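You operate a simulated robot arm through the tools that you are given. There is no shell and no other tool.

You are at the controls of a simulated robot arm. One attempt, no reset.

TASK
Clean the large burner cap, then put that burner together again.
Fine: rub the crust off with the green cloth and put it back; cap on, then the pan support; knobs and small burner stay as they are. What is to be rubbed or washed off counts as gone when no trace of it is left.

It is judged by the outcome, as a careful person would: the job done as asked, and still so three seconds after it is handed in. It fails if anything else is knocked over, pushed out of place, dropped, spilled or broken. A push-on lid holds only when it is set on centred and level and pressed home; a screw cap is set on level and turned clockwise until tight. Flat cloth is picked up by pressing the open fingertips on it (5 to 10 N) and closing them slowly along it; thin cloth reads only 2 to 8 mm in the jaws.

THE ROBOT
A 6-joint arm with a fingered hand, fixed in place. Base frame: the origin is at the foot of the arm, x ahead of it, y to its left, z up; the work surface is at about z = 0.8. Lengths are in m, angles in rad, forces in N, time in s.
With the tool pointing down near the work surface it reaches from about 0.18 to 0.9 m from the base axis. Its first joint turns from -2.897 to 2.897 rad. Payload 5 kg.
Tool frame: the origin (TCP) lies between the finger pads and is the grasp point; the fingertips stand 0.037 m ahead of it; z points along the fingers, y is the line along which they close. Largest opening 0.124 m; the body of the gripper starts 0.043 m behind the TCP. The gripper is a hand of 3 fingers: y runs from the thumb to the fingers, the wrist lies at [-0.021, -0.125, -0.215] in the tool frame, and closing takes about 1.5 s.
Orientation is told as [roll, pitch, yaw] about the base's x, y, z axes, in that order, counted from this pose: with the fingers straight down and the wrist toward the robot, the tool's x, y and z point along [0, 1, 0], [1, 0, 0] and [0, 0, -1] of the base frame.

THE INTERFACE
- The arm moves only by the tool step_arm. Its argument "rows" is a list of rows, each a list of 6 numbers: the shift along the base's x, y, z in units of 40 mm (1.0 is 40 mm), then the turn, a rotation vector about the base's x, y, z in units of 4 degrees (1.0 is 4 degrees). In form: [[dx, dy, dz, rx, ry, rz], ...]. A call has 1 to 20 rows; each row shifts and turns the commanded pose from where the row before left it. "fingers" is the opening, from 0 (shut) to 1 (fully open), set as the call begins (left out, the last holds). A call with a number of a shift or a turn outside -1 to 1 is refused whole. Rows are played at 5 a second. More than 0.05 m and 0.15 rad between two rows, or a gripper value outside its range, and nothing of the call is played. A pose out of reach is approached as far as the arm can. The call stops where the force on the tool passes 40 N (or 10 N more than at its start, if that is more) or the arm is blocked; 0.2 s more then pass. The fingers move at their own pace (about 0.072 m/s each) and stop on an object; they squeeze with about 27 N. The grip force told is the motor's: it shows also when the fingers shut on nothing. Time passes only in rows, and 0.2 s behind the last, so rows that do not move let the fingers close. It gives the time, the measured TCP pose, the force on the tool (base axes), the opening and the grip force at its end, in the units of the frame above (readings bear some noise), with the torque about the TCP (base axes, N m) and any sound that the robot's microphone picked up.
- Cameras (640 x 400 px; columns grow to the right, rows downward): "scene" is fixed at [0.0517, 0.5007, 1.5496]; the picture's right is [0.03, -1.00, 0.00], its down [-0.85, -0.03, -0.52] and it looks along [0.52, 0.02, -0.85] (base axes); focal length 214 px, centre (320, 200). "wrist" rides on the gripper at [0.072, -0.104, -0.154] in the tool frame; the picture's right is [-0.83, 0.26, -0.49], its down [-0.51, -0.72, 0.47] and it looks along [-0.23, 0.64, 0.73] (tool axes); focal length 243 px, centre (320, 200). There is no depth. A picture from a camera that has moved, and an enlarged one, comes with that camera's place and axes in the base frame and with its lens.
- capture(camera): a new picture of that camera. No time passes.
- curl_fingers(index, middle, thumb_bend, thumb_turn): sets how far each is bent, from 0 (flat) to 1 (curled in); at 0.3 the hand is open as for a grip, at 0.7 the pads meet at the TCP. One left out holds its place. A second passes; each finger stops where it meets its share of the squeeze, and holds until it gets a number again. A gripper value or a shape takes the hand back. It gives what a move gives, with no picture; readings hold the bend of each and the force on the fingers (four entries, about 0 where the hand has none), thumb and palm. thumb_turn goes from beside the hand (0) to across from the fingers (1), as for a grip.
- grasp_type(shape): the hand has 3 fingers and takes this shape, open, in about a second: jaw (thumb against the fingers, like two jaws); tri (thumb and two fingers); tip (a fingertip pinch); poke (one finger out to press); point (the index stretched); flat (the hand flat); cup (the hand cupped); fist (a fist). The gripper value then closes the fingers along that shape, each until it touches; the sizes above hold for jaw. It gives what a move gives, with no picture.
- close_up(camera, box): a new picture of the part [left, top, right, bottom] of that camera's present view, enlarged. No time passes.
- job_done(): hands the job in; it is judged then, once.

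Places have to be worked out from the pictures, the camera data and where the tool is seen. Open the gripper and draw the arm clear of the work before you hand the job in, unless the task says otherwise.

The tools are called after ">>>" as name(argument=value, ...) on one line, values as JSON. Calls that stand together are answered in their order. step_arm: Moves the arm, as the interface text tells. Its arguments: {"type":"object","properties":{"rows":{"type":"array","items":{"type":"array","items":{"type":"number"}}},"fingers":{"type":"number"}},"required":["rows"]} The other tools are called the same way: grasp_type (shape) gives the hand a shape; curl_fingers (index, middle, thumb_bend, thumb_turn) moves the fingers one by one; capture (camera) takes a picture; close_up (camera, box) takes an enlarged picture of a part of a camera's view; job_done () hands the job in.

At the start:

```text
t: 0.0
eef_pos: [0.6949, 0.2687, 1.2089]
tool_rot: [-0.001, 0.0, 0.001]
contact_force: [-0.2, -0.8, -0.1]
ft_torque: [0.03, -0.01, -0.03]
gripper_width: 0.1233
grasp_force: 0.1
shape: jaw
bend: [0.3, 0.3, 0.3, 0.98]
finger forces: [0.0, 0.0, 0.1, 0.1, 0.1, 0.1]
```

scene: 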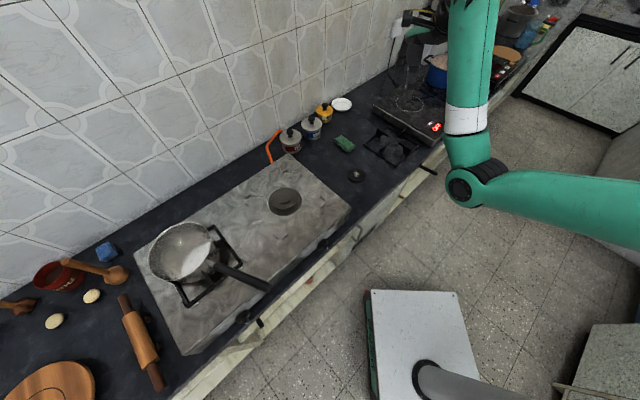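
wrist: 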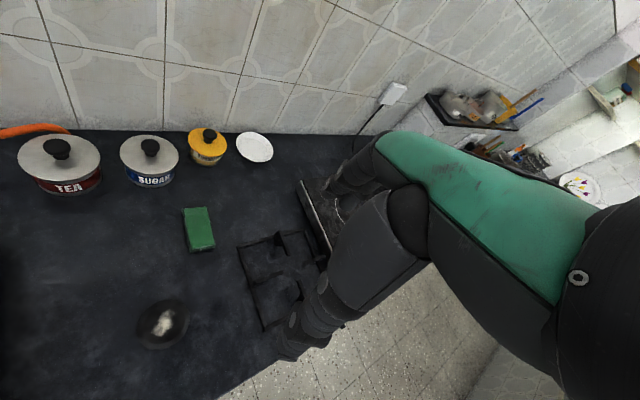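

The pictures show the cooktop with an open burner hole, a loose dark cap with a whitish crust, a green cloth/sponge and a pan support on the counter. I take enlarged views to find each part.

>>> close_up(camera="scene", box=[240, 80, 460, 220])

>>> close_up(camera="scene", box=[130, 160, 370, 360])

>>> close_up(camera="wrist", box=[100, 120, 360, 370])

```text
2.86 times, centred on (350, 150) of scene
camera zoom: at [0.0517, 0.5007, 1.5496], right [0.03, -1.0, 0.0], down [-0.85, -0.03, -0.52], along [0.52, 0.02, -0.85], focal length 613 px, centre (234, 343)
```

zoom: 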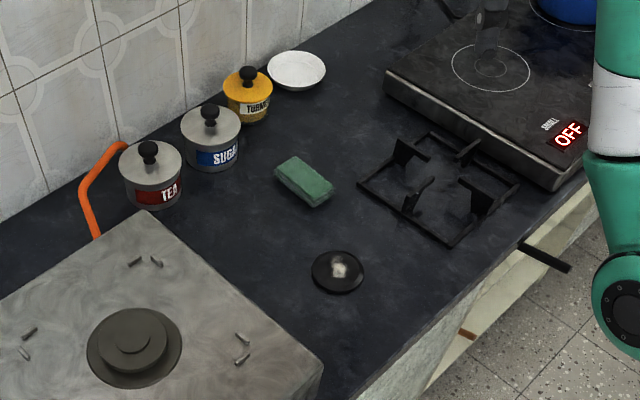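

```text
2.00 times, centred on (250, 260) of scene
camera zoom: at [0.0517, 0.5007, 1.5496], right [0.03, -1.0, 0.0], down [-0.85, -0.03, -0.52], along [0.52, 0.02, -0.85], focal length 429 px, centre (460, 80)
```

zoom: 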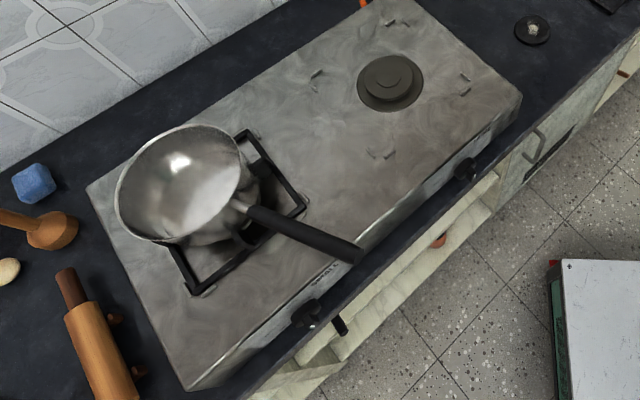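

```text
1.60 times, centred on (230, 245) of wrist
camera zoom: at [0.5889, 0.3414, 1.3629], right [0.26, -0.83, 0.49], down [-0.72, -0.51, -0.47], along [0.64, -0.23, -0.73], focal length 388 px, centre (464, 128)
```

zoom: 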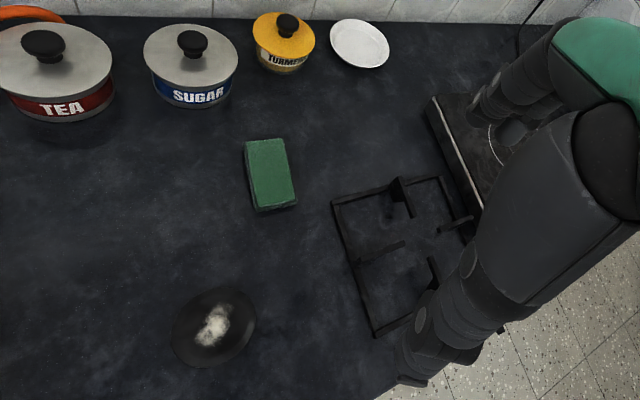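

The cap looks to lie at about (0.637, 0.361), the green cloth at about (0.818, 0.409), the pan support near (0.834, 0.182) turned about 45°, and the burner near (0.46, 0.65). I move the hand down and left, still well above the counter, to see the cloth and cap better with the wrist camera.

>>> step_arm(rows=[[-0.31, 0.73, -0.87, 0, 0, 0], [-0.31, 0.73, -0.87, 0, 0, 0], [-0.31, 0.73, -0.87, 0, 0, 0], [-0.31, 0.73, -0.87, 0, 0, 0], [-0.31, 0.73, -0.87, 0, 0, 0], [-0.31, 0.73, -0.87, 0, 0, 0]])

>>> capture(camera="wrist")

>>> capture(camera="scene")

```text
t: 1.4
eef_pos: [0.6187, 0.4444, 0.9999]
tool_rot: [0.0, 0.0, 0.0]
contact_force: [0.1, -0.1, 0.2]
ft_torque: [0.02, -0.02, 0.01]
gripper_width: 0.1236
grasp_force: 0.0
shape: jaw
bend: [0.3, 0.3, 0.3, 0.98]
finger forces: [0.0, 0.0, 0.1, 0.0, 0.0, 0.0]
```

```text
taken
camera wrist: at [0.5135, 0.5169, 1.1532], right [0.26, -0.83, 0.49], down [-0.72, -0.51, -0.47], along [0.64, -0.23, -0.73], focal length 243 px, centre (320, 200)
```

wrist: 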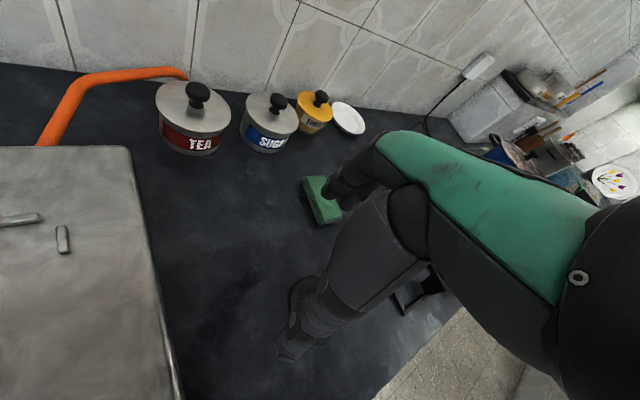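

```text
taken
```

scene: 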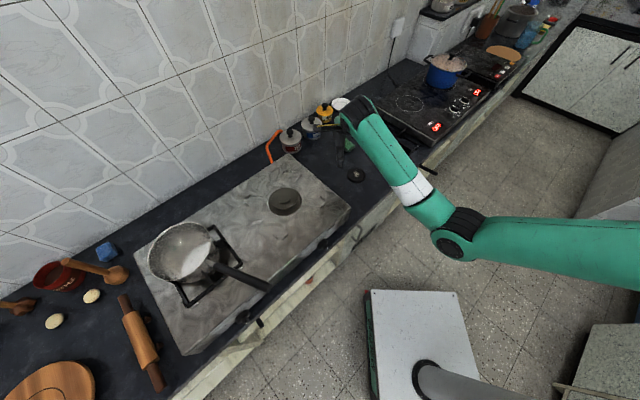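

The hand hides the right half of the wrist view, so I shift right (−y) to get the cloth and cap in the free left half.

>>> step_arm(rows=[[0.2, -0.85, 0, 0, 0, 0], [0.2, -0.85, 0, 0, 0, 0], [0.2, -0.85, 0, 0, 0, 0], [0.2, -0.85, 0, 0, 0, 0], [0.2, -0.85, 0, 0, 0, 0]])

>>> capture(camera="wrist")

>>> close_up(camera="wrist", box=[100, 100, 360, 262])

```text
t: 2.6
eef_pos: [0.6601, 0.2755, 1.0019]
tool_rot: [0.0, 0.0, 0.0]
contact_force: [0.9, 0.5, -0.3]
ft_torque: [0.0, -0.01, 0.02]
gripper_width: 0.1239
grasp_force: 0.0
shape: jaw
bend: [0.3, 0.3, 0.3, 0.98]
finger forces: [0.0, 0.0, 0.1, 0.0, 0.0, 0.1]
```

```text
taken
camera wrist: at [0.5551, 0.3472, 1.154], right [0.26, -0.83, 0.49], down [-0.72, -0.51, -0.47], along [0.64, -0.23, -0.73], focal length 243 px, centre (320, 200)
```

wrist: 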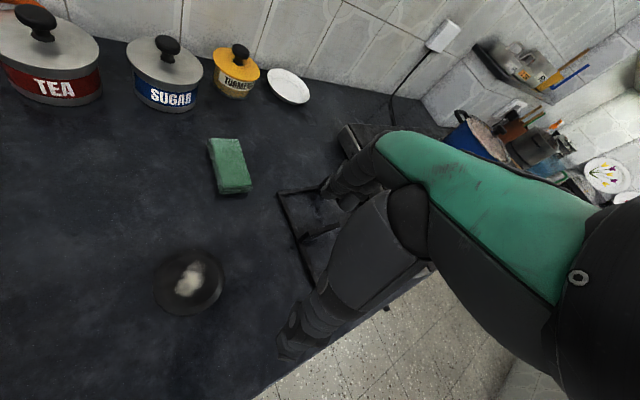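

```text
2.46 times, centred on (230, 181) of wrist
camera zoom: at [0.5551, 0.3472, 1.154], right [0.26, -0.83, 0.49], down [-0.72, -0.51, -0.47], along [0.64, -0.23, -0.73], focal length 597 px, centre (542, 247)
```

zoom: 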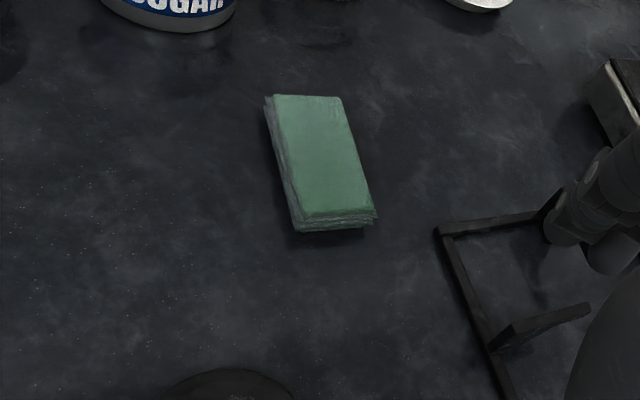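

The cloth is a folded stack about 95 × 45 × 20 mm centred near (0.818, 0.409), with its long side at about 42° to x, close to the reach limit. I turn the hand −46° so it would close across the short side and go above the cloth's near part to test the reach.

>>> step_arm(rows=[[0.292, 0.249, -0.108, 0, 0, -0.958], [0.292, 0.249, -0.108, 0, 0, -0.958], [0.292, 0.249, -0.108, 0, 0, -0.958], [0.292, 0.249, -0.108, 0, 0, -0.958], [0.292, 0.249, -0.108, 0, 0, -0.958], [0.292, 0.249, -0.108, 0, 0, -0.958], [0.292, 0.249, -0.108, 0, 0, -0.958], [0.292, 0.249, -0.108, 0, 0, -0.958], [0.292, 0.249, -0.108, 0, 0, -0.958], [0.292, 0.249, -0.108, 0, 0, -0.958], [0.292, 0.249, -0.108, 0, 0, -0.958], [0.292, 0.249, -0.108, 0, 0, -0.958], [0, 0, 0, 0, 0, 0]])

>>> capture(camera="wrist")

>>> capture(camera="scene")

```text
t: 5.4
eef_pos: [0.7762, 0.3831, 0.9558]
tool_rot: [0.002, 0.001, -0.804]
contact_force: [-0.1, 0.1, -0.3]
ft_torque: [0.01, 0.03, -0.01]
gripper_width: 0.1237
grasp_force: 0.0
shape: jaw
bend: [0.3, 0.3, 0.3, 0.98]
finger forces: [0.0, 0.0, 0.1, 0.0, 0.1, 0.0]
out of reach, approached as far as the arm can: row 11, 12
```

```text
taken
camera wrist: at [0.7543, 0.5065, 1.109], right [-0.42, -0.77, 0.49], down [-0.87, 0.17, -0.47], along [0.28, -0.62, -0.73], focal length 243 px, centre (320, 200)
```

wrist: 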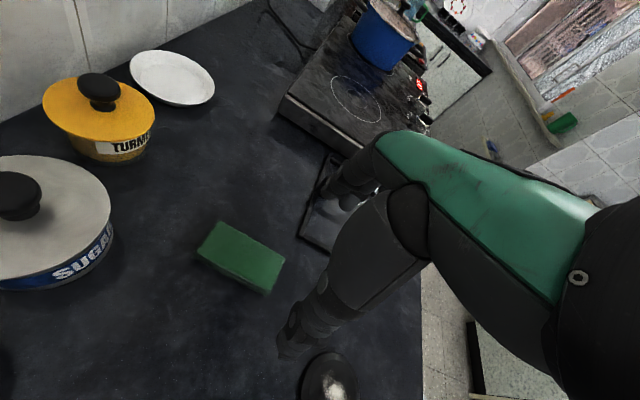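

```text
taken
```

scene: 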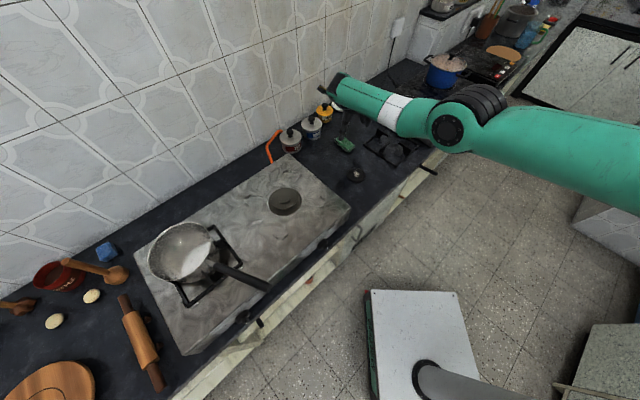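

The reach stopped at radius 0.865, so a slight outward tilt (12°) about the closing axis will be needed. I look at the hand above the cloth in an enlarged scene view first.

>>> close_up(camera="scene", box=[290, 70, 410, 190])

>>> close_up(camera="wrist", box=[170, 150, 430, 400])

```text
3.33 times, centred on (350, 130) of scene
camera zoom: at [0.0517, 0.5007, 1.5496], right [0.03, -1.0, 0.0], down [-0.85, -0.03, -0.52], along [0.52, 0.02, -0.85], focal length 715 px, centre (220, 433)
```

zoom: 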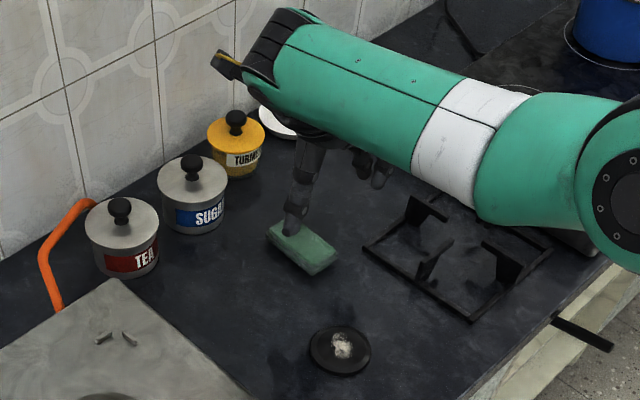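

```text
1.60 times, centred on (300, 275) of wrist
camera zoom: at [0.7543, 0.5065, 1.109], right [-0.42, -0.77, 0.49], down [-0.87, 0.17, -0.47], along [0.28, -0.62, -0.73], focal length 388 px, centre (352, 80)
```

zoom: 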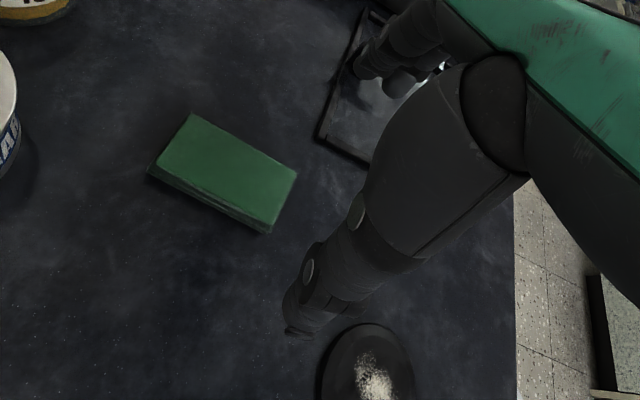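

The thumb hangs on the left of the cloth line and the two fingers on the right, above it. I add the 12° outward tilt in place and read where the arm then settles.

>>> step_arm(rows=[[0, 0, 0, 0.52, -0.54, 0], [0, 0, 0, 0.52, -0.54, 0], [0, 0, 0, 0.52, -0.54, 0], [0, 0, 0, 0.52, -0.54, 0], [0, 0, 0, 0, 0, 0]])

>>> close_up(camera="scene", box=[310, 90, 390, 170])

```text
t: 6.6
eef_pos: [0.775, 0.3814, 0.9557]
tool_rot: [0.208, 0.0, -0.802]
contact_force: [-0.1, 0.0, 0.7]
ft_torque: [0.0, 0.03, 0.02]
gripper_width: 0.1237
grasp_force: 0.1
shape: jaw
bend: [0.3, 0.3, 0.3, 0.98]
finger forces: [0.0, 0.0, 0.1, 0.1, 0.1, 0.1]
```

```text
5.00 times, centred on (350, 130) of scene
camera zoom: at [0.0517, 0.5007, 1.5496], right [0.03, -1.0, 0.0], down [-0.85, -0.03, -0.52], along [0.52, 0.02, -0.85], focal length 1072 px, centre (170, 550)
```

zoom: 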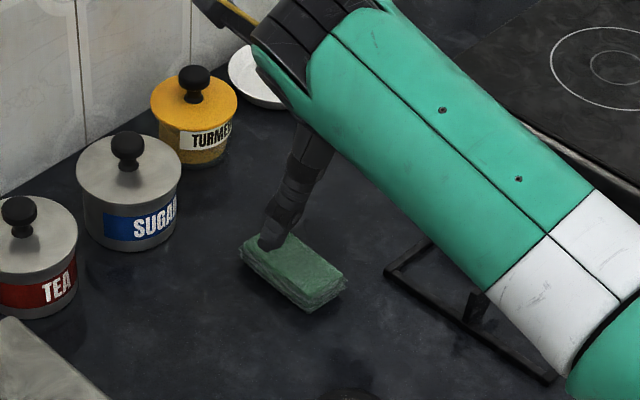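

The cloth is confirmed near (0.82, 0.409) and the tilt frees reach. I go to TCP (0.795, 0.388, 0.870), which puts the tips just above the cloth, straddling it about 20 mm from its middle.

>>> step_arm(rows=[[0.244, 0.079, -0.4, 0, 0, 0], [0.244, 0.079, -0.4, 0, 0, 0], [0, 0, -0.45, 0, 0, 0], [0, 0, -0.45, 0, 0, 0], [0, 0, -0.44, 0, 0, 0], [0, 0, 0, 0, 0, 0]])

>>> close_up(camera="scene", box=[310, 90, 390, 170])

>>> capture(camera="wrist")

```text
t: 8.0
eef_pos: [0.7831, 0.3828, 0.8736]
tool_rot: [0.209, 0.002, -0.8]
contact_force: [-0.1, 0.3, 1.5]
ft_torque: [0.0, 0.0, 0.0]
gripper_width: 0.1235
grasp_force: 0.0
shape: jaw
bend: [0.3, 0.3, 0.3, 0.98]
finger forces: [0.1, 0.0, 0.0, 0.0, 0.1, 0.0]
out of reach, approached as far as the arm can: row 4, 5
```

```text
5.00 times, centred on (350, 130) of scene
camera zoom: at [0.0517, 0.5007, 1.5496], right [0.03, -1.0, 0.0], down [-0.85, -0.03, -0.52], along [0.52, 0.02, -0.85], focal length 1072 px, centre (170, 550)
```

zoom: 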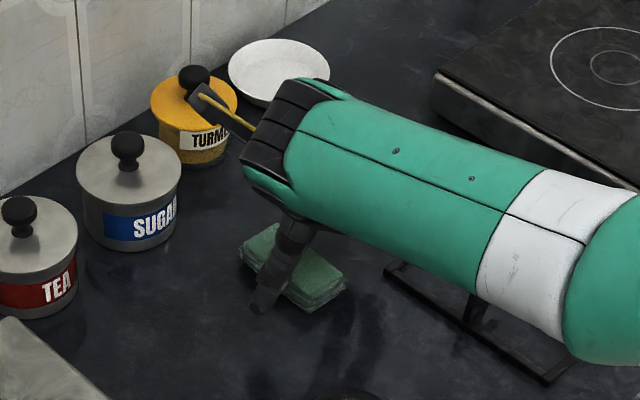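

```text
taken
camera wrist: at [0.7383, 0.4852, 1.0388], right [-0.48, -0.82, 0.31], down [-0.79, 0.24, -0.57], along [0.39, -0.51, -0.76], focal length 243 px, centre (320, 200)
```

wrist: 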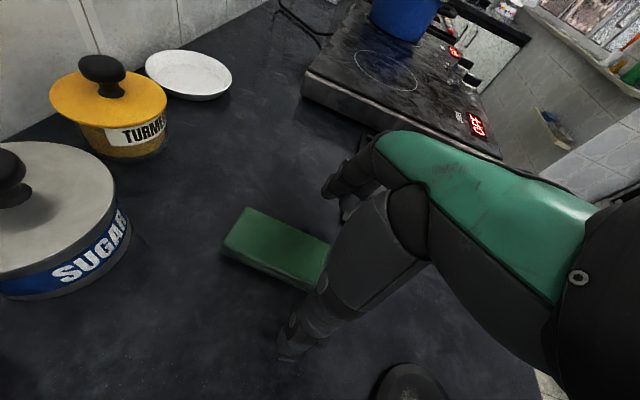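

Lower down the reach shrinks further: the wrist may be at most about 0.76 m out at grasp height, so the short-side grip isn't possible where the cloth lies. I'll raise, undo the tilt and turn the hand so that its fingers can hook behind the cloth's far end and draw it about 11 cm nearer.

>>> step_arm(rows=[[-0.2, -0.15, 0.6, -0.52, 0.54, 0], [-0.2, -0.15, 0.6, -0.52, 0.54, 0], [-0.2, -0.15, 0.6, -0.52, 0.54, 0], [-0.2, -0.15, 0.6, -0.52, 0.54, 0], [0, 0, 0, 0, 0, 1], [0, 0, 0, 0, 0, 1], [0, 0, 0, 0, 0, 1], [0, 0, 0, 0, 0, 1], [0, 0, 0, 0, 0, 1], [0, 0, 0, 0, 0, 1], [0, 0, 0, 0, 0, 1], [0, 0, 0, 0, 0, 1], [0, 0, 0, 0, 0, 1], [0, 0, 0, 0, 0, 1], [0, 0, 0, 0, 0, 1], [0, 0, 0, 0, 0, 1], [0, 0, 0, 0, 0, 1], [0, 0, 0, 0, 0, 1], [0, 0, 0, 0, 0, 1], [0, 0, 0, 0, 0, 1]])

>>> step_arm(rows=[[0, 0, 0, 0, 0, 1], [0, 0, 0, 0, 0, 1], [0, 0, 0, 0, 0, 1], [0, 0, 0, 0, 0, 1], [0, 0, 0, 0, 0, 1], [0, 0, 0, 0, 0, 1], [0, 0, 0, 0, 0, 0]])

>>> curl_fingers(thumb_bend=0.9, thumb_turn=0)

>>> close_up(camera="scene", box=[290, 70, 410, 190])

>>> capture(camera="wrist")

```text
t: 12.2
eef_pos: [0.751, 0.3593, 0.9698]
tool_rot: [0.001, 0.0, 0.315]
contact_force: [-0.9, -0.8, -0.4]
ft_torque: [0.01, 0.0, 0.02]
gripper_width: 0.1236
grasp_force: 0.0
shape: jaw
bend: [0.3, 0.3, 0.3, 0.98]
finger forces: [0.1, 0.0, 0.0, 0.0, 0.1, 0.0]
```

```text
t: 13.8
eef_pos: [0.7518, 0.3587, 0.9705]
tool_rot: [0.0, 0.0, 0.733]
contact_force: [0.7, -0.5, 0.4]
ft_torque: [0.02, 0.01, 0.02]
gripper_width: 0.1242
grasp_force: 0.1
shape: jaw
bend: [0.3, 0.3, 0.3, 0.98]
finger forces: [0.1, 0.0, 0.0, 0.0, 0.1, 0.0]
```

```text
t: 14.8
eef_pos: [0.7526, 0.3586, 0.9706]
tool_rot: [-0.001, 0.001, 0.735]
contact_force: [0.3, 1.0, 0.3]
ft_torque: [0.0, -0.03, 0.0]
gripper_width: 0.0837
grasp_force: 0.0
shape: fingers
bend: [0.3, 0.3, 0.9, 0.0]
finger forces: [0.0, 0.0, 0.1, 0.0, 0.1, 0.0]
```

```text
3.33 times, centred on (350, 130) of scene
camera zoom: at [0.0517, 0.5007, 1.5496], right [0.03, -1.0, 0.0], down [-0.85, -0.03, -0.52], along [0.52, 0.02, -0.85], focal length 715 px, centre (220, 433)
```

zoom: 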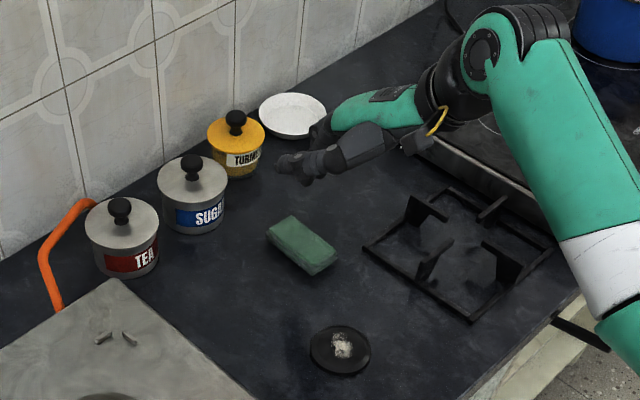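

```text
taken
camera wrist: at [0.6249, 0.3436, 1.1233], right [0.75, -0.44, 0.49], down [-0.2, -0.86, -0.47], along [0.63, 0.26, -0.73], focal length 243 px, centre (320, 200)
```

wrist: 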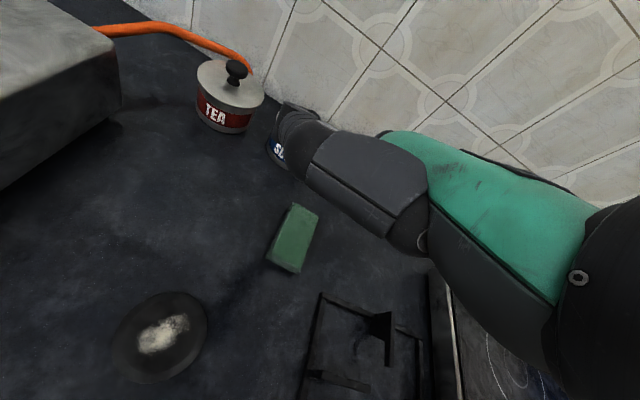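

I check the new hand shape enlarged before using the fingers as a hook.

>>> close_up(camera="scene", box=[325, 90, 375, 125])

>>> close_up(camera="wrist", box=[220, 80, 440, 280])

```text
11.43 times, centred on (350, 108) of scene
camera zoom: at [0.0517, 0.5007, 1.5496], right [0.03, -1.0, 0.0], down [-0.85, -0.03, -0.52], along [0.52, 0.02, -0.85], focal length 2451 px, centre (-23, 1257)
```

zoom: 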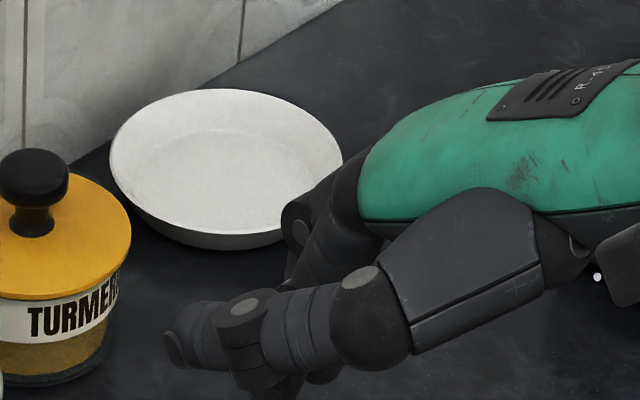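

```text
2.00 times, centred on (330, 180) of wrist
camera zoom: at [0.6249, 0.3436, 1.1233], right [0.75, -0.44, 0.49], down [-0.2, -0.86, -0.47], along [0.63, 0.26, -0.73], focal length 485 px, centre (300, 240)
```

zoom: 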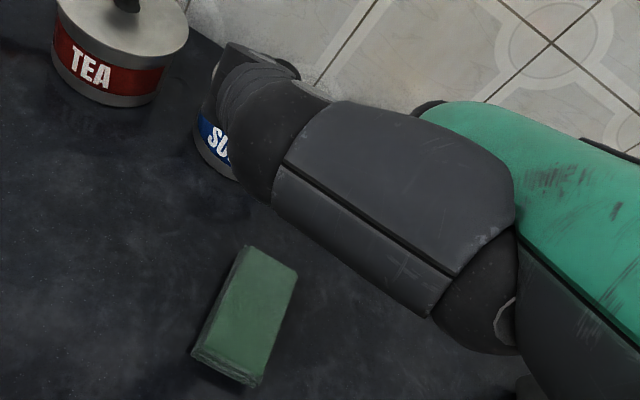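

The thumb is out of the way to the side and the two fingers hang down at the far side. I straighten the fingers slightly to gain reach and look where the tips are.

>>> curl_fingers(index=0.15, middle=0.15)

>>> close_up(camera="scene", box=[315, 85, 385, 145])

```text
t: 15.8
eef_pos: [0.7522, 0.3588, 0.9708]
tool_rot: [0.001, 0.0, 0.734]
contact_force: [-1.2, 0.2, 0.1]
ft_torque: [0.0, -0.02, -0.03]
gripper_width: 0.0832
grasp_force: 0.1
shape: fingers
bend: [0.15, 0.15, 0.9, 0.0]
finger forces: [0.0, 0.1, 0.1, 0.0, 0.0, 0.0]
```

```text
6.67 times, centred on (350, 115) of scene
camera zoom: at [0.0517, 0.5007, 1.5496], right [0.03, -1.0, 0.0], down [-0.85, -0.03, -0.52], along [0.52, 0.02, -0.85], focal length 1430 px, centre (120, 767)
```

zoom: 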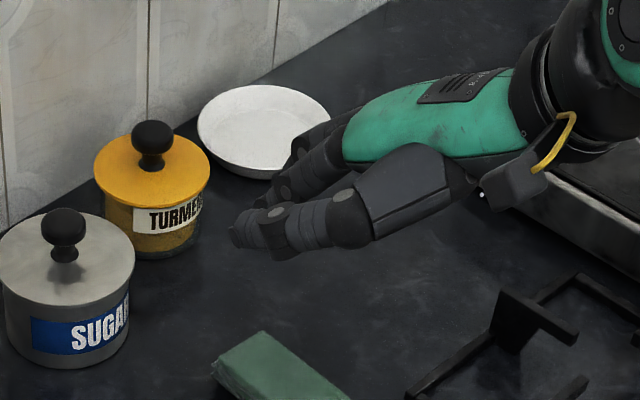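

The straightened fingers now reach forward behind the thumb. I move to a hover with a 10° outward tilt so the tips should be just beyond and above the cloth's far end, then look.

>>> step_arm(rows=[[0.24, 0.165, -0.53, 0.334, -0.372, 0], [0.24, 0.165, -0.53, 0.334, -0.372, 0], [0.24, 0.165, -0.53, 0.334, -0.372, 0], [0.24, 0.165, -0.53, 0.334, -0.372, 0], [0.24, 0.165, -0.53, 0.334, -0.372, 0], [0, 0, 0, 0, 0, 0]])

>>> close_up(camera="scene", box=[315, 95, 385, 155])

>>> capture(camera="wrist")

```text
t: 17.2
eef_pos: [0.8002, 0.3916, 0.8656]
tool_rot: [0.0, -0.173, 0.734]
contact_force: [0.3, -0.4, 0.6]
ft_torque: [-0.03, -0.01, -0.01]
gripper_width: 0.0832
grasp_force: 0.0
shape: fingers
bend: [0.15, 0.15, 0.9, 0.0]
finger forces: [0.0, 0.1, 0.0, 0.1, 0.1, 0.0]
```

```text
6.67 times, centred on (350, 125) of scene
camera zoom: at [0.0517, 0.5007, 1.5496], right [0.03, -1.0, 0.0], down [-0.85, -0.03, -0.52], along [0.52, 0.02, -0.85], focal length 1430 px, centre (120, 700)
```

zoom: 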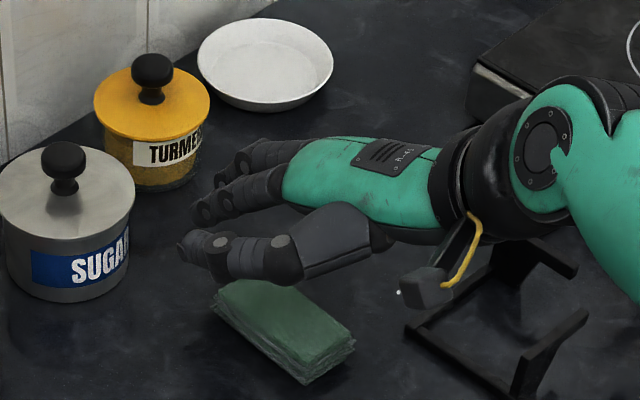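

```text
taken
camera wrist: at [0.6542, 0.359, 0.997], right [0.68, -0.5, 0.53], down [-0.13, -0.8, -0.59], along [0.72, 0.34, -0.61], focal length 243 px, centre (320, 200)
```

wrist: 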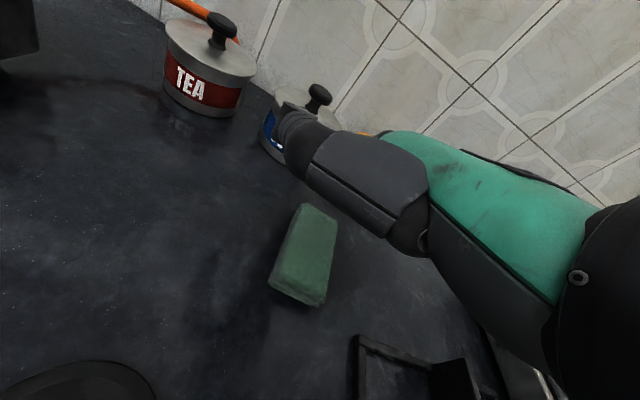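

At 0.15 the fingers stand out too flat (tips around z 0.88). I bend them to 0.25 and look again at where the tips come.

>>> curl_fingers(index=0.25, middle=0.25)

>>> close_up(camera="scene", box=[315, 95, 385, 155])

```text
t: 18.2
eef_pos: [0.7989, 0.3928, 0.8644]
tool_rot: [-0.001, -0.174, 0.736]
contact_force: [-0.6, -0.2, 0.9]
ft_torque: [-0.01, 0.02, -0.01]
gripper_width: 0.0834
grasp_force: 0.1
shape: fingers
bend: [0.25, 0.25, 0.9, 0.0]
finger forces: [0.1, 0.0, 0.1, 0.0, 0.1, 0.0]
```

```text
6.67 times, centred on (350, 125) of scene
camera zoom: at [0.0517, 0.5007, 1.5496], right [0.03, -1.0, 0.0], down [-0.85, -0.03, -0.52], along [0.52, 0.02, -0.85], focal length 1430 px, centre (120, 700)
```

zoom: 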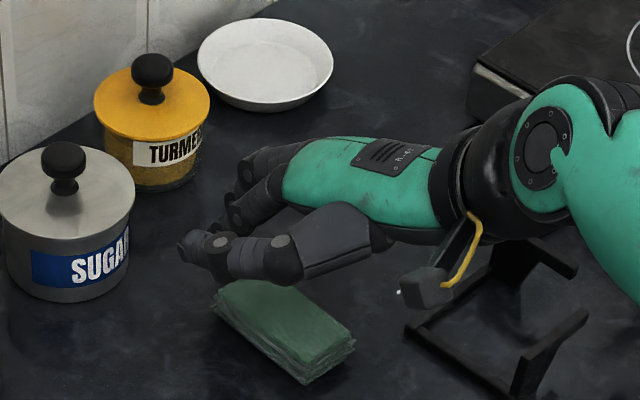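

The tips now look to be about 2 cm beyond the cloth's far end at z ≈ 0.845. I lower in two small steps, watching the force.

>>> step_arm(rows=[[0, 0, -0.2, 0, 0, 0], [0, 0, -0.2, 0, 0, 0], [0, 0, -0.2, 0, 0, 0], [0, 0, 0, 0, 0, 0]])

>>> close_up(camera="scene", box=[315, 95, 385, 155])

```text
t: 19.2
eef_pos: [0.801, 0.3921, 0.8392]
tool_rot: [0.0, -0.174, 0.734]
contact_force: [-0.3, -0.7, 0.7]
ft_torque: [-0.01, 0.01, -0.01]
gripper_width: 0.0833
grasp_force: 0.1
shape: fingers
bend: [0.25, 0.25, 0.9, 0.0]
finger forces: [0.0, 0.1, 0.0, 0.1, 0.0, 0.1]
```

```text
6.67 times, centred on (350, 125) of scene
camera zoom: at [0.0517, 0.5007, 1.5496], right [0.03, -1.0, 0.0], down [-0.85, -0.03, -0.52], along [0.52, 0.02, -0.85], focal length 1430 px, centre (120, 700)
```

zoom: 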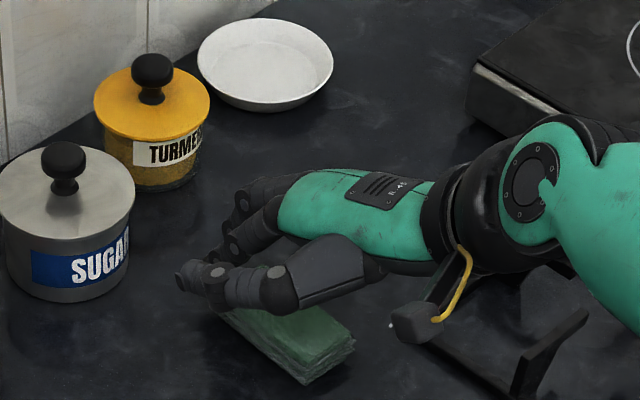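

No contact yet. I go down another 10 mm and then bend the fingers to 0.32 to bring the tips down behind the far end.

>>> step_arm(rows=[[0, 0, -0.12, 0, 0, 0], [0, 0, -0.12, 0, 0, 0], [0, 0, 0, 0, 0, 0]])

>>> curl_fingers(index=0.32, middle=0.32)

>>> close_up(camera="scene", box=[315, 95, 385, 155])

>>> capture(camera="wrist")

```text
t: 20.0
eef_pos: [0.7995, 0.3923, 0.83]
tool_rot: [0.001, -0.174, 0.734]
contact_force: [0.2, 0.5, 0.5]
ft_torque: [0.03, -0.02, -0.01]
gripper_width: 0.083
grasp_force: 0.6
shape: fingers
bend: [0.25, 0.25, 0.9, 0.0]
finger forces: [0.3, 0.1, 0.0, 0.0, 0.1, 0.0]
```

```text
t: 21.0
eef_pos: [0.8001, 0.3934, 0.8309]
tool_rot: [-0.001, -0.177, 0.732]
contact_force: [1.2, 0.8, 5.0]
ft_torque: [0.26, -0.22, -0.02]
gripper_width: 0.0838
grasp_force: 2.1
shape: fingers
bend: [0.29, 0.32, 0.9, 0.0]
finger forces: [4.8, 0.1, 0.0, 0.0, 0.0, 0.1]
```

```text
6.67 times, centred on (350, 125) of scene
camera zoom: at [0.0517, 0.5007, 1.5496], right [0.03, -1.0, 0.0], down [-0.85, -0.03, -0.52], along [0.52, 0.02, -0.85], focal length 1430 px, centre (120, 700)
```

zoom: 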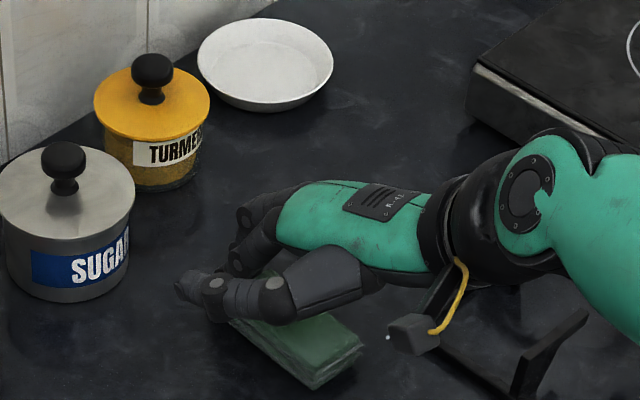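

```text
taken
camera wrist: at [0.6541, 0.3595, 0.9636], right [0.68, -0.5, 0.53], down [-0.13, -0.8, -0.59], along [0.72, 0.34, -0.61], focal length 243 px, centre (320, 200)
```

wrist: 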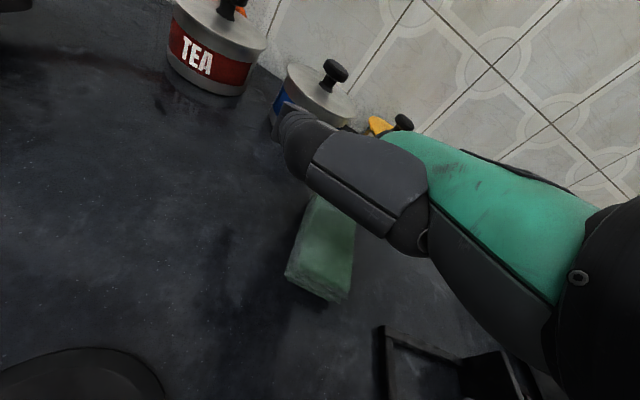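

The index finger now touches (about 5 N) and the cloth has shifted a few millimetres toward me, so it is hooking. I pull about 4 cm toward the robot and check.

>>> step_arm(rows=[[-0.25, -0.22, 0, 0, 0, 0], [-0.25, -0.22, 0, 0, 0, 0], [-0.25, -0.22, 0, 0, 0, 0], [0, 0, 0, 0, 0, 0]])

>>> close_up(camera="scene", box=[315, 95, 385, 155])

>>> capture(camera="wrist")

```text
t: 22.0
eef_pos: [0.7696, 0.365, 0.8298]
tool_rot: [-0.001, -0.176, 0.734]
contact_force: [1.4, 1.4, 5.1]
ft_torque: [0.25, -0.2, -0.03]
gripper_width: 0.0837
grasp_force: 2.5
shape: fingers
bend: [0.29, 0.32, 0.9, 0.0]
finger forces: [4.8, 0.1, 0.1, 0.0, 0.0, 0.0]
```

```text
6.67 times, centred on (350, 125) of scene
camera zoom: at [0.0517, 0.5007, 1.5496], right [0.03, -1.0, 0.0], down [-0.85, -0.03, -0.52], along [0.52, 0.02, -0.85], focal length 1430 px, centre (120, 700)
```

zoom: 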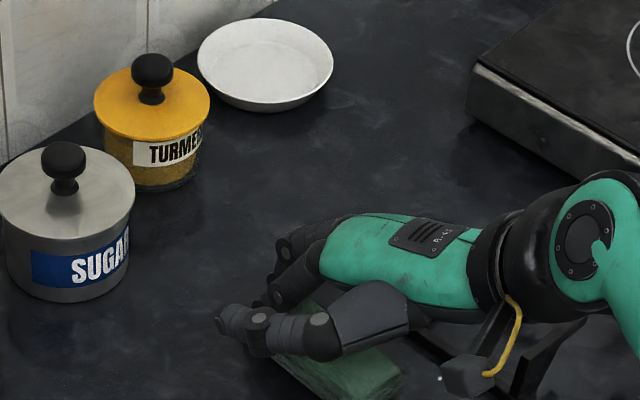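

```text
taken
camera wrist: at [0.6241, 0.3326, 0.9632], right [0.68, -0.5, 0.53], down [-0.13, -0.8, -0.59], along [0.72, 0.34, -0.61], focal length 243 px, centre (320, 200)
```

wrist: 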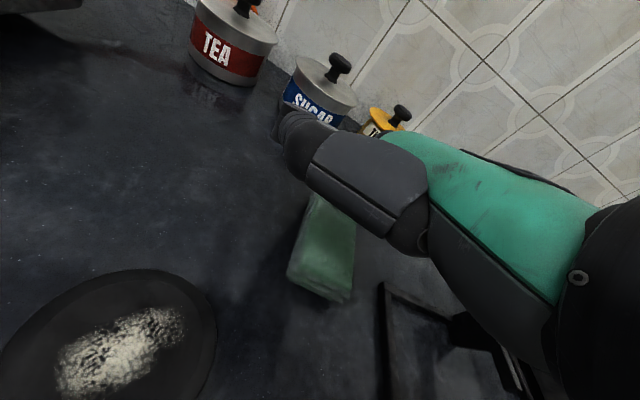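

The cloth follows the hook. I continue the pull by about 8 cm; its path stays clear of both the cap and the pan support.

>>> step_arm(rows=[[-0.25, -0.22, 0, 0, 0, 0], [-0.25, -0.22, 0, 0, 0, 0], [-0.25, -0.22, 0, 0, 0, 0], [-0.25, -0.22, 0, 0, 0, 0], [-0.25, -0.22, 0, 0, 0, 0], [-0.25, -0.22, 0, 0, 0, 0], [0, 0, 0, 0, 0, 0]])

>>> capture(camera="wrist")

>>> close_up(camera="scene", box=[310, 100, 410, 190])

```text
t: 23.6
eef_pos: [0.7102, 0.3123, 0.8312]
tool_rot: [0.001, -0.176, 0.737]
contact_force: [1.3, 0.6, 3.2]
ft_torque: [0.15, -0.13, -0.02]
gripper_width: 0.0839
grasp_force: 0.8
shape: fingers
bend: [0.3, 0.32, 0.9, 0.0]
finger forces: [3.3, 0.0, 0.1, 0.0, 0.0, 0.1]
```

```text
taken
camera wrist: at [0.5647, 0.2801, 0.9637], right [0.68, -0.5, 0.53], down [-0.13, -0.8, -0.59], along [0.72, 0.34, -0.61], focal length 243 px, centre (320, 200)
```

wrist: 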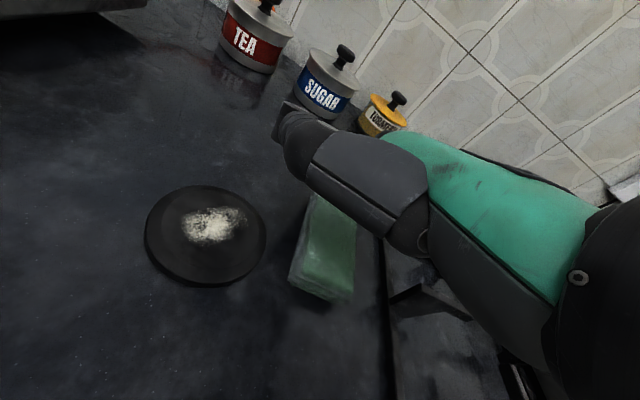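

```text
4.44 times, centred on (360, 145) of scene
camera zoom: at [0.0517, 0.5007, 1.5496], right [0.03, -1.0, 0.0], down [-0.85, -0.03, -0.52], along [0.52, 0.02, -0.85], focal length 953 px, centre (142, 444)
```

zoom: 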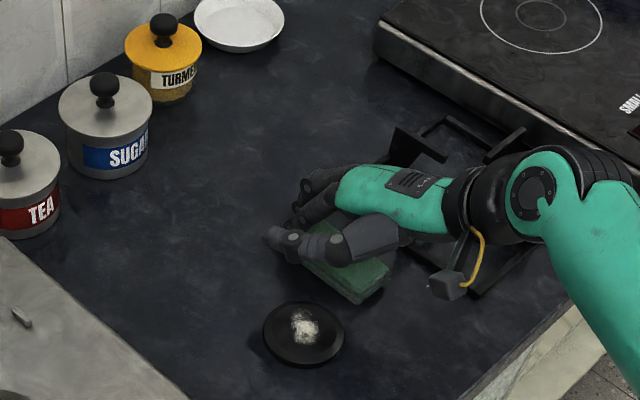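

The cloth is now about 12 cm nearer. I lift the hand straight up, undo the tilt, and return to the open jaw shape.

>>> step_arm(rows=[[0, 0, 0.5, 0, 0, 0], [0, 0, 0.8, 0, 0, 0], [0, 0, 0.8, 0, 0, 0], [0, 0, 0.8, 0, 0, 0], [0, 0, 0.3, -0.56, 0.62, 0], [0, 0, 0, -0.56, 0.62, 0], [0, 0, 0, -0.55, 0.62, 0], [0, 0, 0, 0, 0, -1], [0, 0, 0, 0, 0, -1], [0, 0, 0, 0, 0, -1], [0, 0, 0, 0, 0, -1], [0, 0, 0, 0, 0, -1], [0, 0, 0, 0, 0, -1], [0, 0, 0, 0, 0, -1], [0, 0, 0, 0, 0, -1], [0, 0, 0, 0, 0, -1], [0, 0, 0, 0, 0, -1], [0, 0, 0, 0, 0, -1]])

>>> grasp_type(shape="jaw")

>>> close_up(camera="scene", box=[310, 100, 410, 190])

>>> capture(camera="wrist")

```text
t: 27.4
eef_pos: [0.71, 0.3136, 0.9581]
tool_rot: [0.0, 0.0, -0.036]
contact_force: [-0.8, 0.4, 0.9]
ft_torque: [0.0, -0.01, -0.03]
gripper_width: 0.0838
grasp_force: 0.1
shape: fingers
bend: [0.32, 0.32, 0.9, 0.0]
finger forces: [0.1, 0.0, 0.1, 0.0, 0.0, 0.0]
```

```text
t: 28.3
eef_pos: [0.7104, 0.3132, 0.9582]
tool_rot: [0.001, 0.0, -0.033]
contact_force: [0.0, 0.3, 0.1]
ft_torque: [-0.03, -0.02, -0.01]
gripper_width: 0.1236
grasp_force: 0.0
shape: jaw
bend: [0.3, 0.3, 0.3, 0.97]
finger forces: [0.1, 0.1, 0.0, 0.1, 0.0, 0.0]
```

```text
4.44 times, centred on (360, 145) of scene
camera zoom: at [0.0517, 0.5007, 1.5496], right [0.03, -1.0, 0.0], down [-0.85, -0.03, -0.52], along [0.52, 0.02, -0.85], focal length 953 px, centre (142, 444)
```

zoom: 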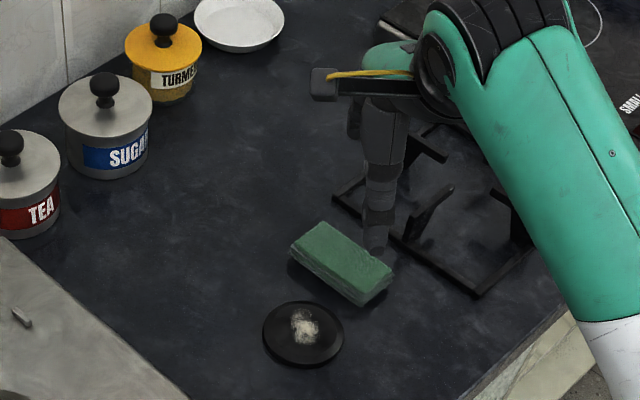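

```text
taken
camera wrist: at [0.6071, 0.3889, 1.1116], right [0.23, -0.84, 0.49], down [-0.74, -0.48, -0.47], along [0.63, -0.25, -0.73], focal length 243 px, centre (320, 200)
```

wrist: 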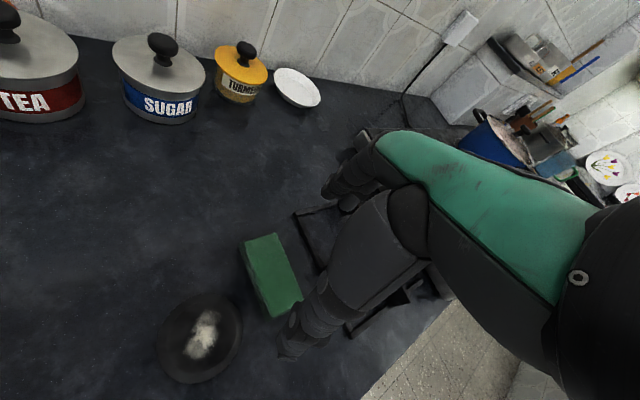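

The cloth now lies around (0.72, 0.323), long side at about 45–48°. I turn the hand to −45° above it with the opening reduced to about 0.07 so that neither the cap nor the pan support is touched.

>>> step_arm(rows=[[0.02, 0.025, -0.06, 0, 0, -0.98], [0.02, 0.025, -0.06, 0, 0, -0.98], [0.02, 0.025, -0.06, 0, 0, -0.98], [0.02, 0.025, -0.06, 0, 0, -0.98], [0.02, 0.025, -0.06, 0, 0, -0.98], [0.02, 0.025, -0.06, 0, 0, -0.98], [0.02, 0.025, -0.06, 0, 0, -0.98], [0.02, 0.025, -0.06, 0, 0, -0.98], [0.02, 0.025, -0.06, 0, 0, -0.98], [0.02, 0.025, -0.06, 0, 0, -0.98], [0.02, 0.025, -0.06, 0, 0, -0.98], [0, 0, 0, 0, 0, 0]], fingers=0.57)

>>> capture(camera="wrist")

>>> close_up(camera="scene", box=[310, 100, 410, 190])

```text
t: 30.9
eef_pos: [0.7182, 0.324, 0.9321]
tool_rot: [0.001, -0.002, -0.787]
contact_force: [-0.6, 0.4, 0.1]
ft_torque: [0.01, 0.01, 0.05]
gripper_width: 0.071
grasp_force: 0.1
shape: jaw
bend: [0.73, 0.42, 0.66, 1.0]
finger forces: [0.0, 0.1, 0.0, 0.0, 0.1, 0.0]
```

```text
taken
camera wrist: at [0.6952, 0.449, 1.0852], right [-0.4, -0.77, 0.49], down [-0.87, 0.15, -0.47], along [0.29, -0.62, -0.73], focal length 243 px, centre (320, 200)
```

wrist: 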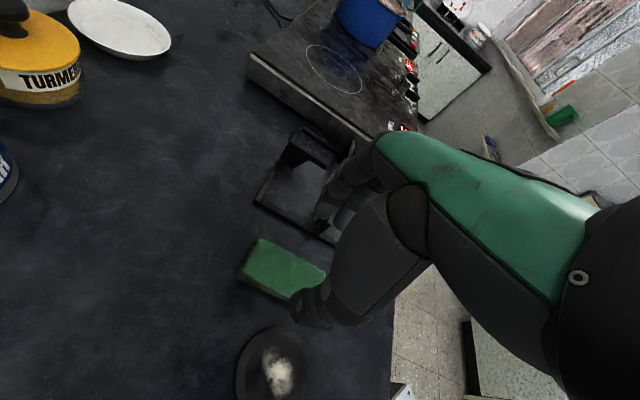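

```text
4.44 times, centred on (360, 145) of scene
camera zoom: at [0.0517, 0.5007, 1.5496], right [0.03, -1.0, 0.0], down [-0.85, -0.03, -0.52], along [0.52, 0.02, -0.85], focal length 953 px, centre (142, 444)
```

zoom: 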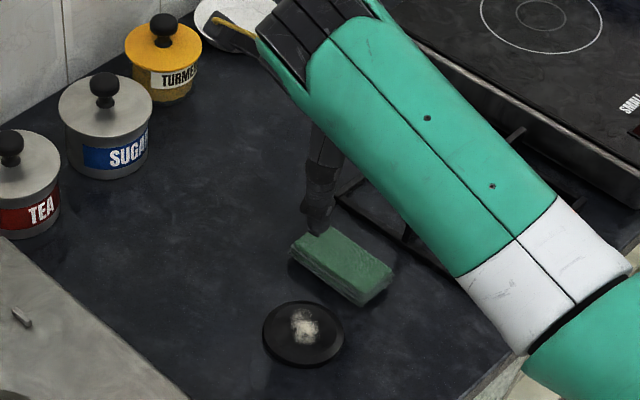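

The index bend (0.73) differs from the middle (0.42), so I look at the fingers enlarged before going down.

>>> close_up(camera="wrist", box=[220, 110, 440, 350])

>>> close_up(camera="scene", box=[340, 115, 390, 165])

```text
1.67 times, centred on (330, 230) of wrist
camera zoom: at [0.6952, 0.449, 1.0852], right [-0.4, -0.77, 0.49], down [-0.87, 0.15, -0.47], along [0.29, -0.62, -0.73], focal length 404 px, centre (303, 150)
```

zoom: 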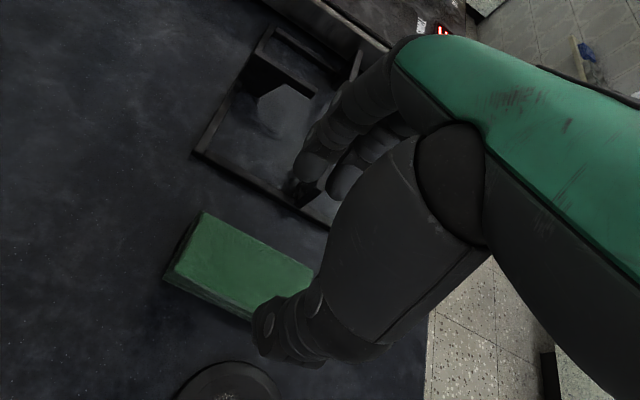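

```text
8.00 times, centred on (365, 140) of scene
camera zoom: at [0.0517, 0.5007, 1.5496], right [0.03, -1.0, 0.0], down [-0.85, -0.03, -0.52], along [0.52, 0.02, -0.85], focal length 1716 px, centre (-40, 680)
```

zoom: 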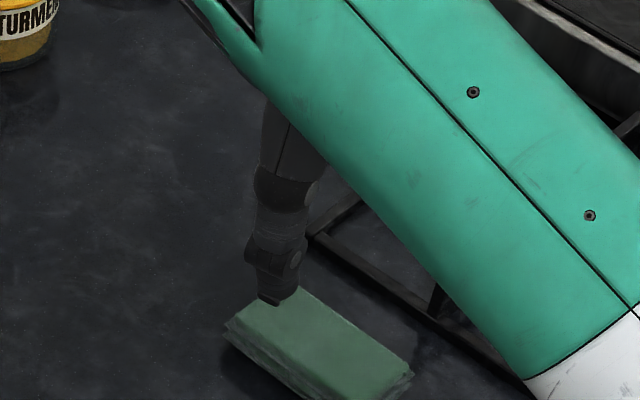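

Both fingers look evenly bent, so that reading seems to be just how this shape closes. The cloth's middle works out near (0.722, 0.320), so I shift slightly and go down to just above it.

>>> step_arm(rows=[[0.024, -0.022, -0.45, 0, 0, 0], [0.024, -0.022, -0.45, 0, 0, 0], [0.024, -0.022, -0.45, 0, 0, 0], [0.024, -0.022, -0.4, 0, 0, 0], [0, 0, 0, 0, 0, 0]])

>>> close_up(camera="scene", box=[330, 125, 390, 185])

>>> close_up(camera="wrist", box=[220, 150, 400, 350])

```text
t: 32.1
eef_pos: [0.7207, 0.3195, 0.8626]
tool_rot: [0.001, 0.0, -0.787]
contact_force: [0.4, 0.4, -1.2]
ft_torque: [-0.05, -0.01, -0.01]
gripper_width: 0.0713
grasp_force: 0.1
shape: jaw
bend: [0.73, 0.42, 0.66, 1.0]
finger forces: [0.1, 0.0, 0.1, 0.0, 0.0, 0.0]
```

```text
6.67 times, centred on (360, 155) of scene
camera zoom: at [0.0517, 0.5007, 1.5496], right [0.03, -1.0, 0.0], down [-0.85, -0.03, -0.52], along [0.52, 0.02, -0.85], focal length 1430 px, centre (53, 500)
```

zoom: 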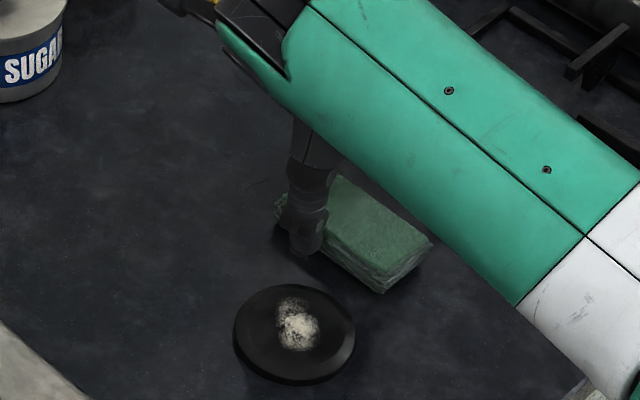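

```text
2.00 times, centred on (310, 250) of wrist
camera zoom: at [0.6986, 0.4457, 1.0153], right [-0.4, -0.77, 0.49], down [-0.87, 0.15, -0.47], along [0.29, -0.62, -0.73], focal length 485 px, centre (340, 100)
```

zoom: 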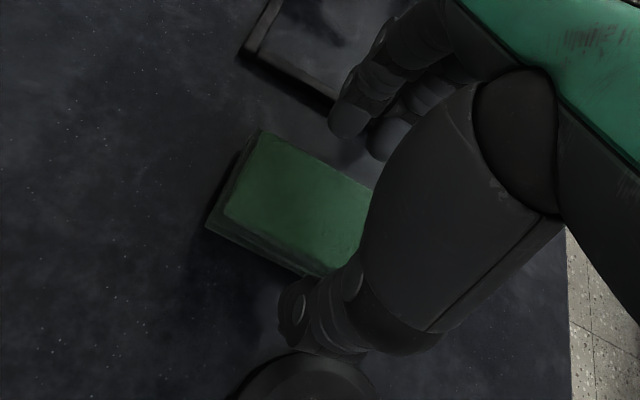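

The thumb stands just left of the cloth and the fingers right of it. I lower about 18 mm more, which should bring the tips within the cloth's thickness.

>>> step_arm(rows=[[0, 0, -0.15, 0, 0, 0], [0, 0, -0.15, 0, 0, 0], [0, 0, -0.15, 0, 0, 0], [0, 0, 0, 0, 0, 0]])

>>> close_up(camera="scene", box=[330, 125, 390, 185])

>>> close_up(camera="wrist", box=[220, 150, 400, 350])

```text
t: 33.1
eef_pos: [0.7221, 0.3204, 0.8438]
tool_rot: [0.001, 0.0, -0.786]
contact_force: [-0.4, 0.5, 0.5]
ft_torque: [0.01, 0.0, -0.02]
gripper_width: 0.0711
grasp_force: 0.0
shape: jaw
bend: [0.73, 0.42, 0.66, 1.0]
finger forces: [0.0, 0.0, 0.0, 0.1, 0.0, 0.0]
```

```text
6.67 times, centred on (360, 155) of scene
camera zoom: at [0.0517, 0.5007, 1.5496], right [0.03, -1.0, 0.0], down [-0.85, -0.03, -0.52], along [0.52, 0.02, -0.85], focal length 1430 px, centre (53, 500)
```

zoom: 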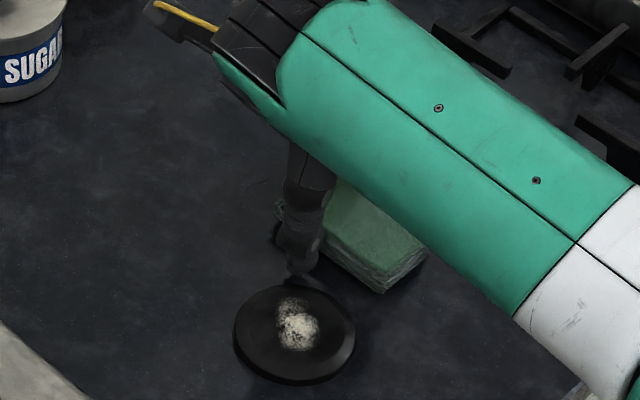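

```text
2.00 times, centred on (310, 250) of wrist
camera zoom: at [0.6989, 0.4456, 0.9971], right [-0.4, -0.77, 0.49], down [-0.87, 0.15, -0.47], along [0.29, -0.62, -0.73], focal length 485 px, centre (340, 100)
```

zoom: 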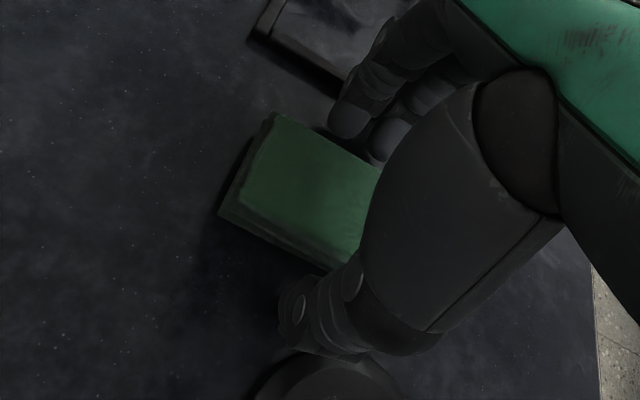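

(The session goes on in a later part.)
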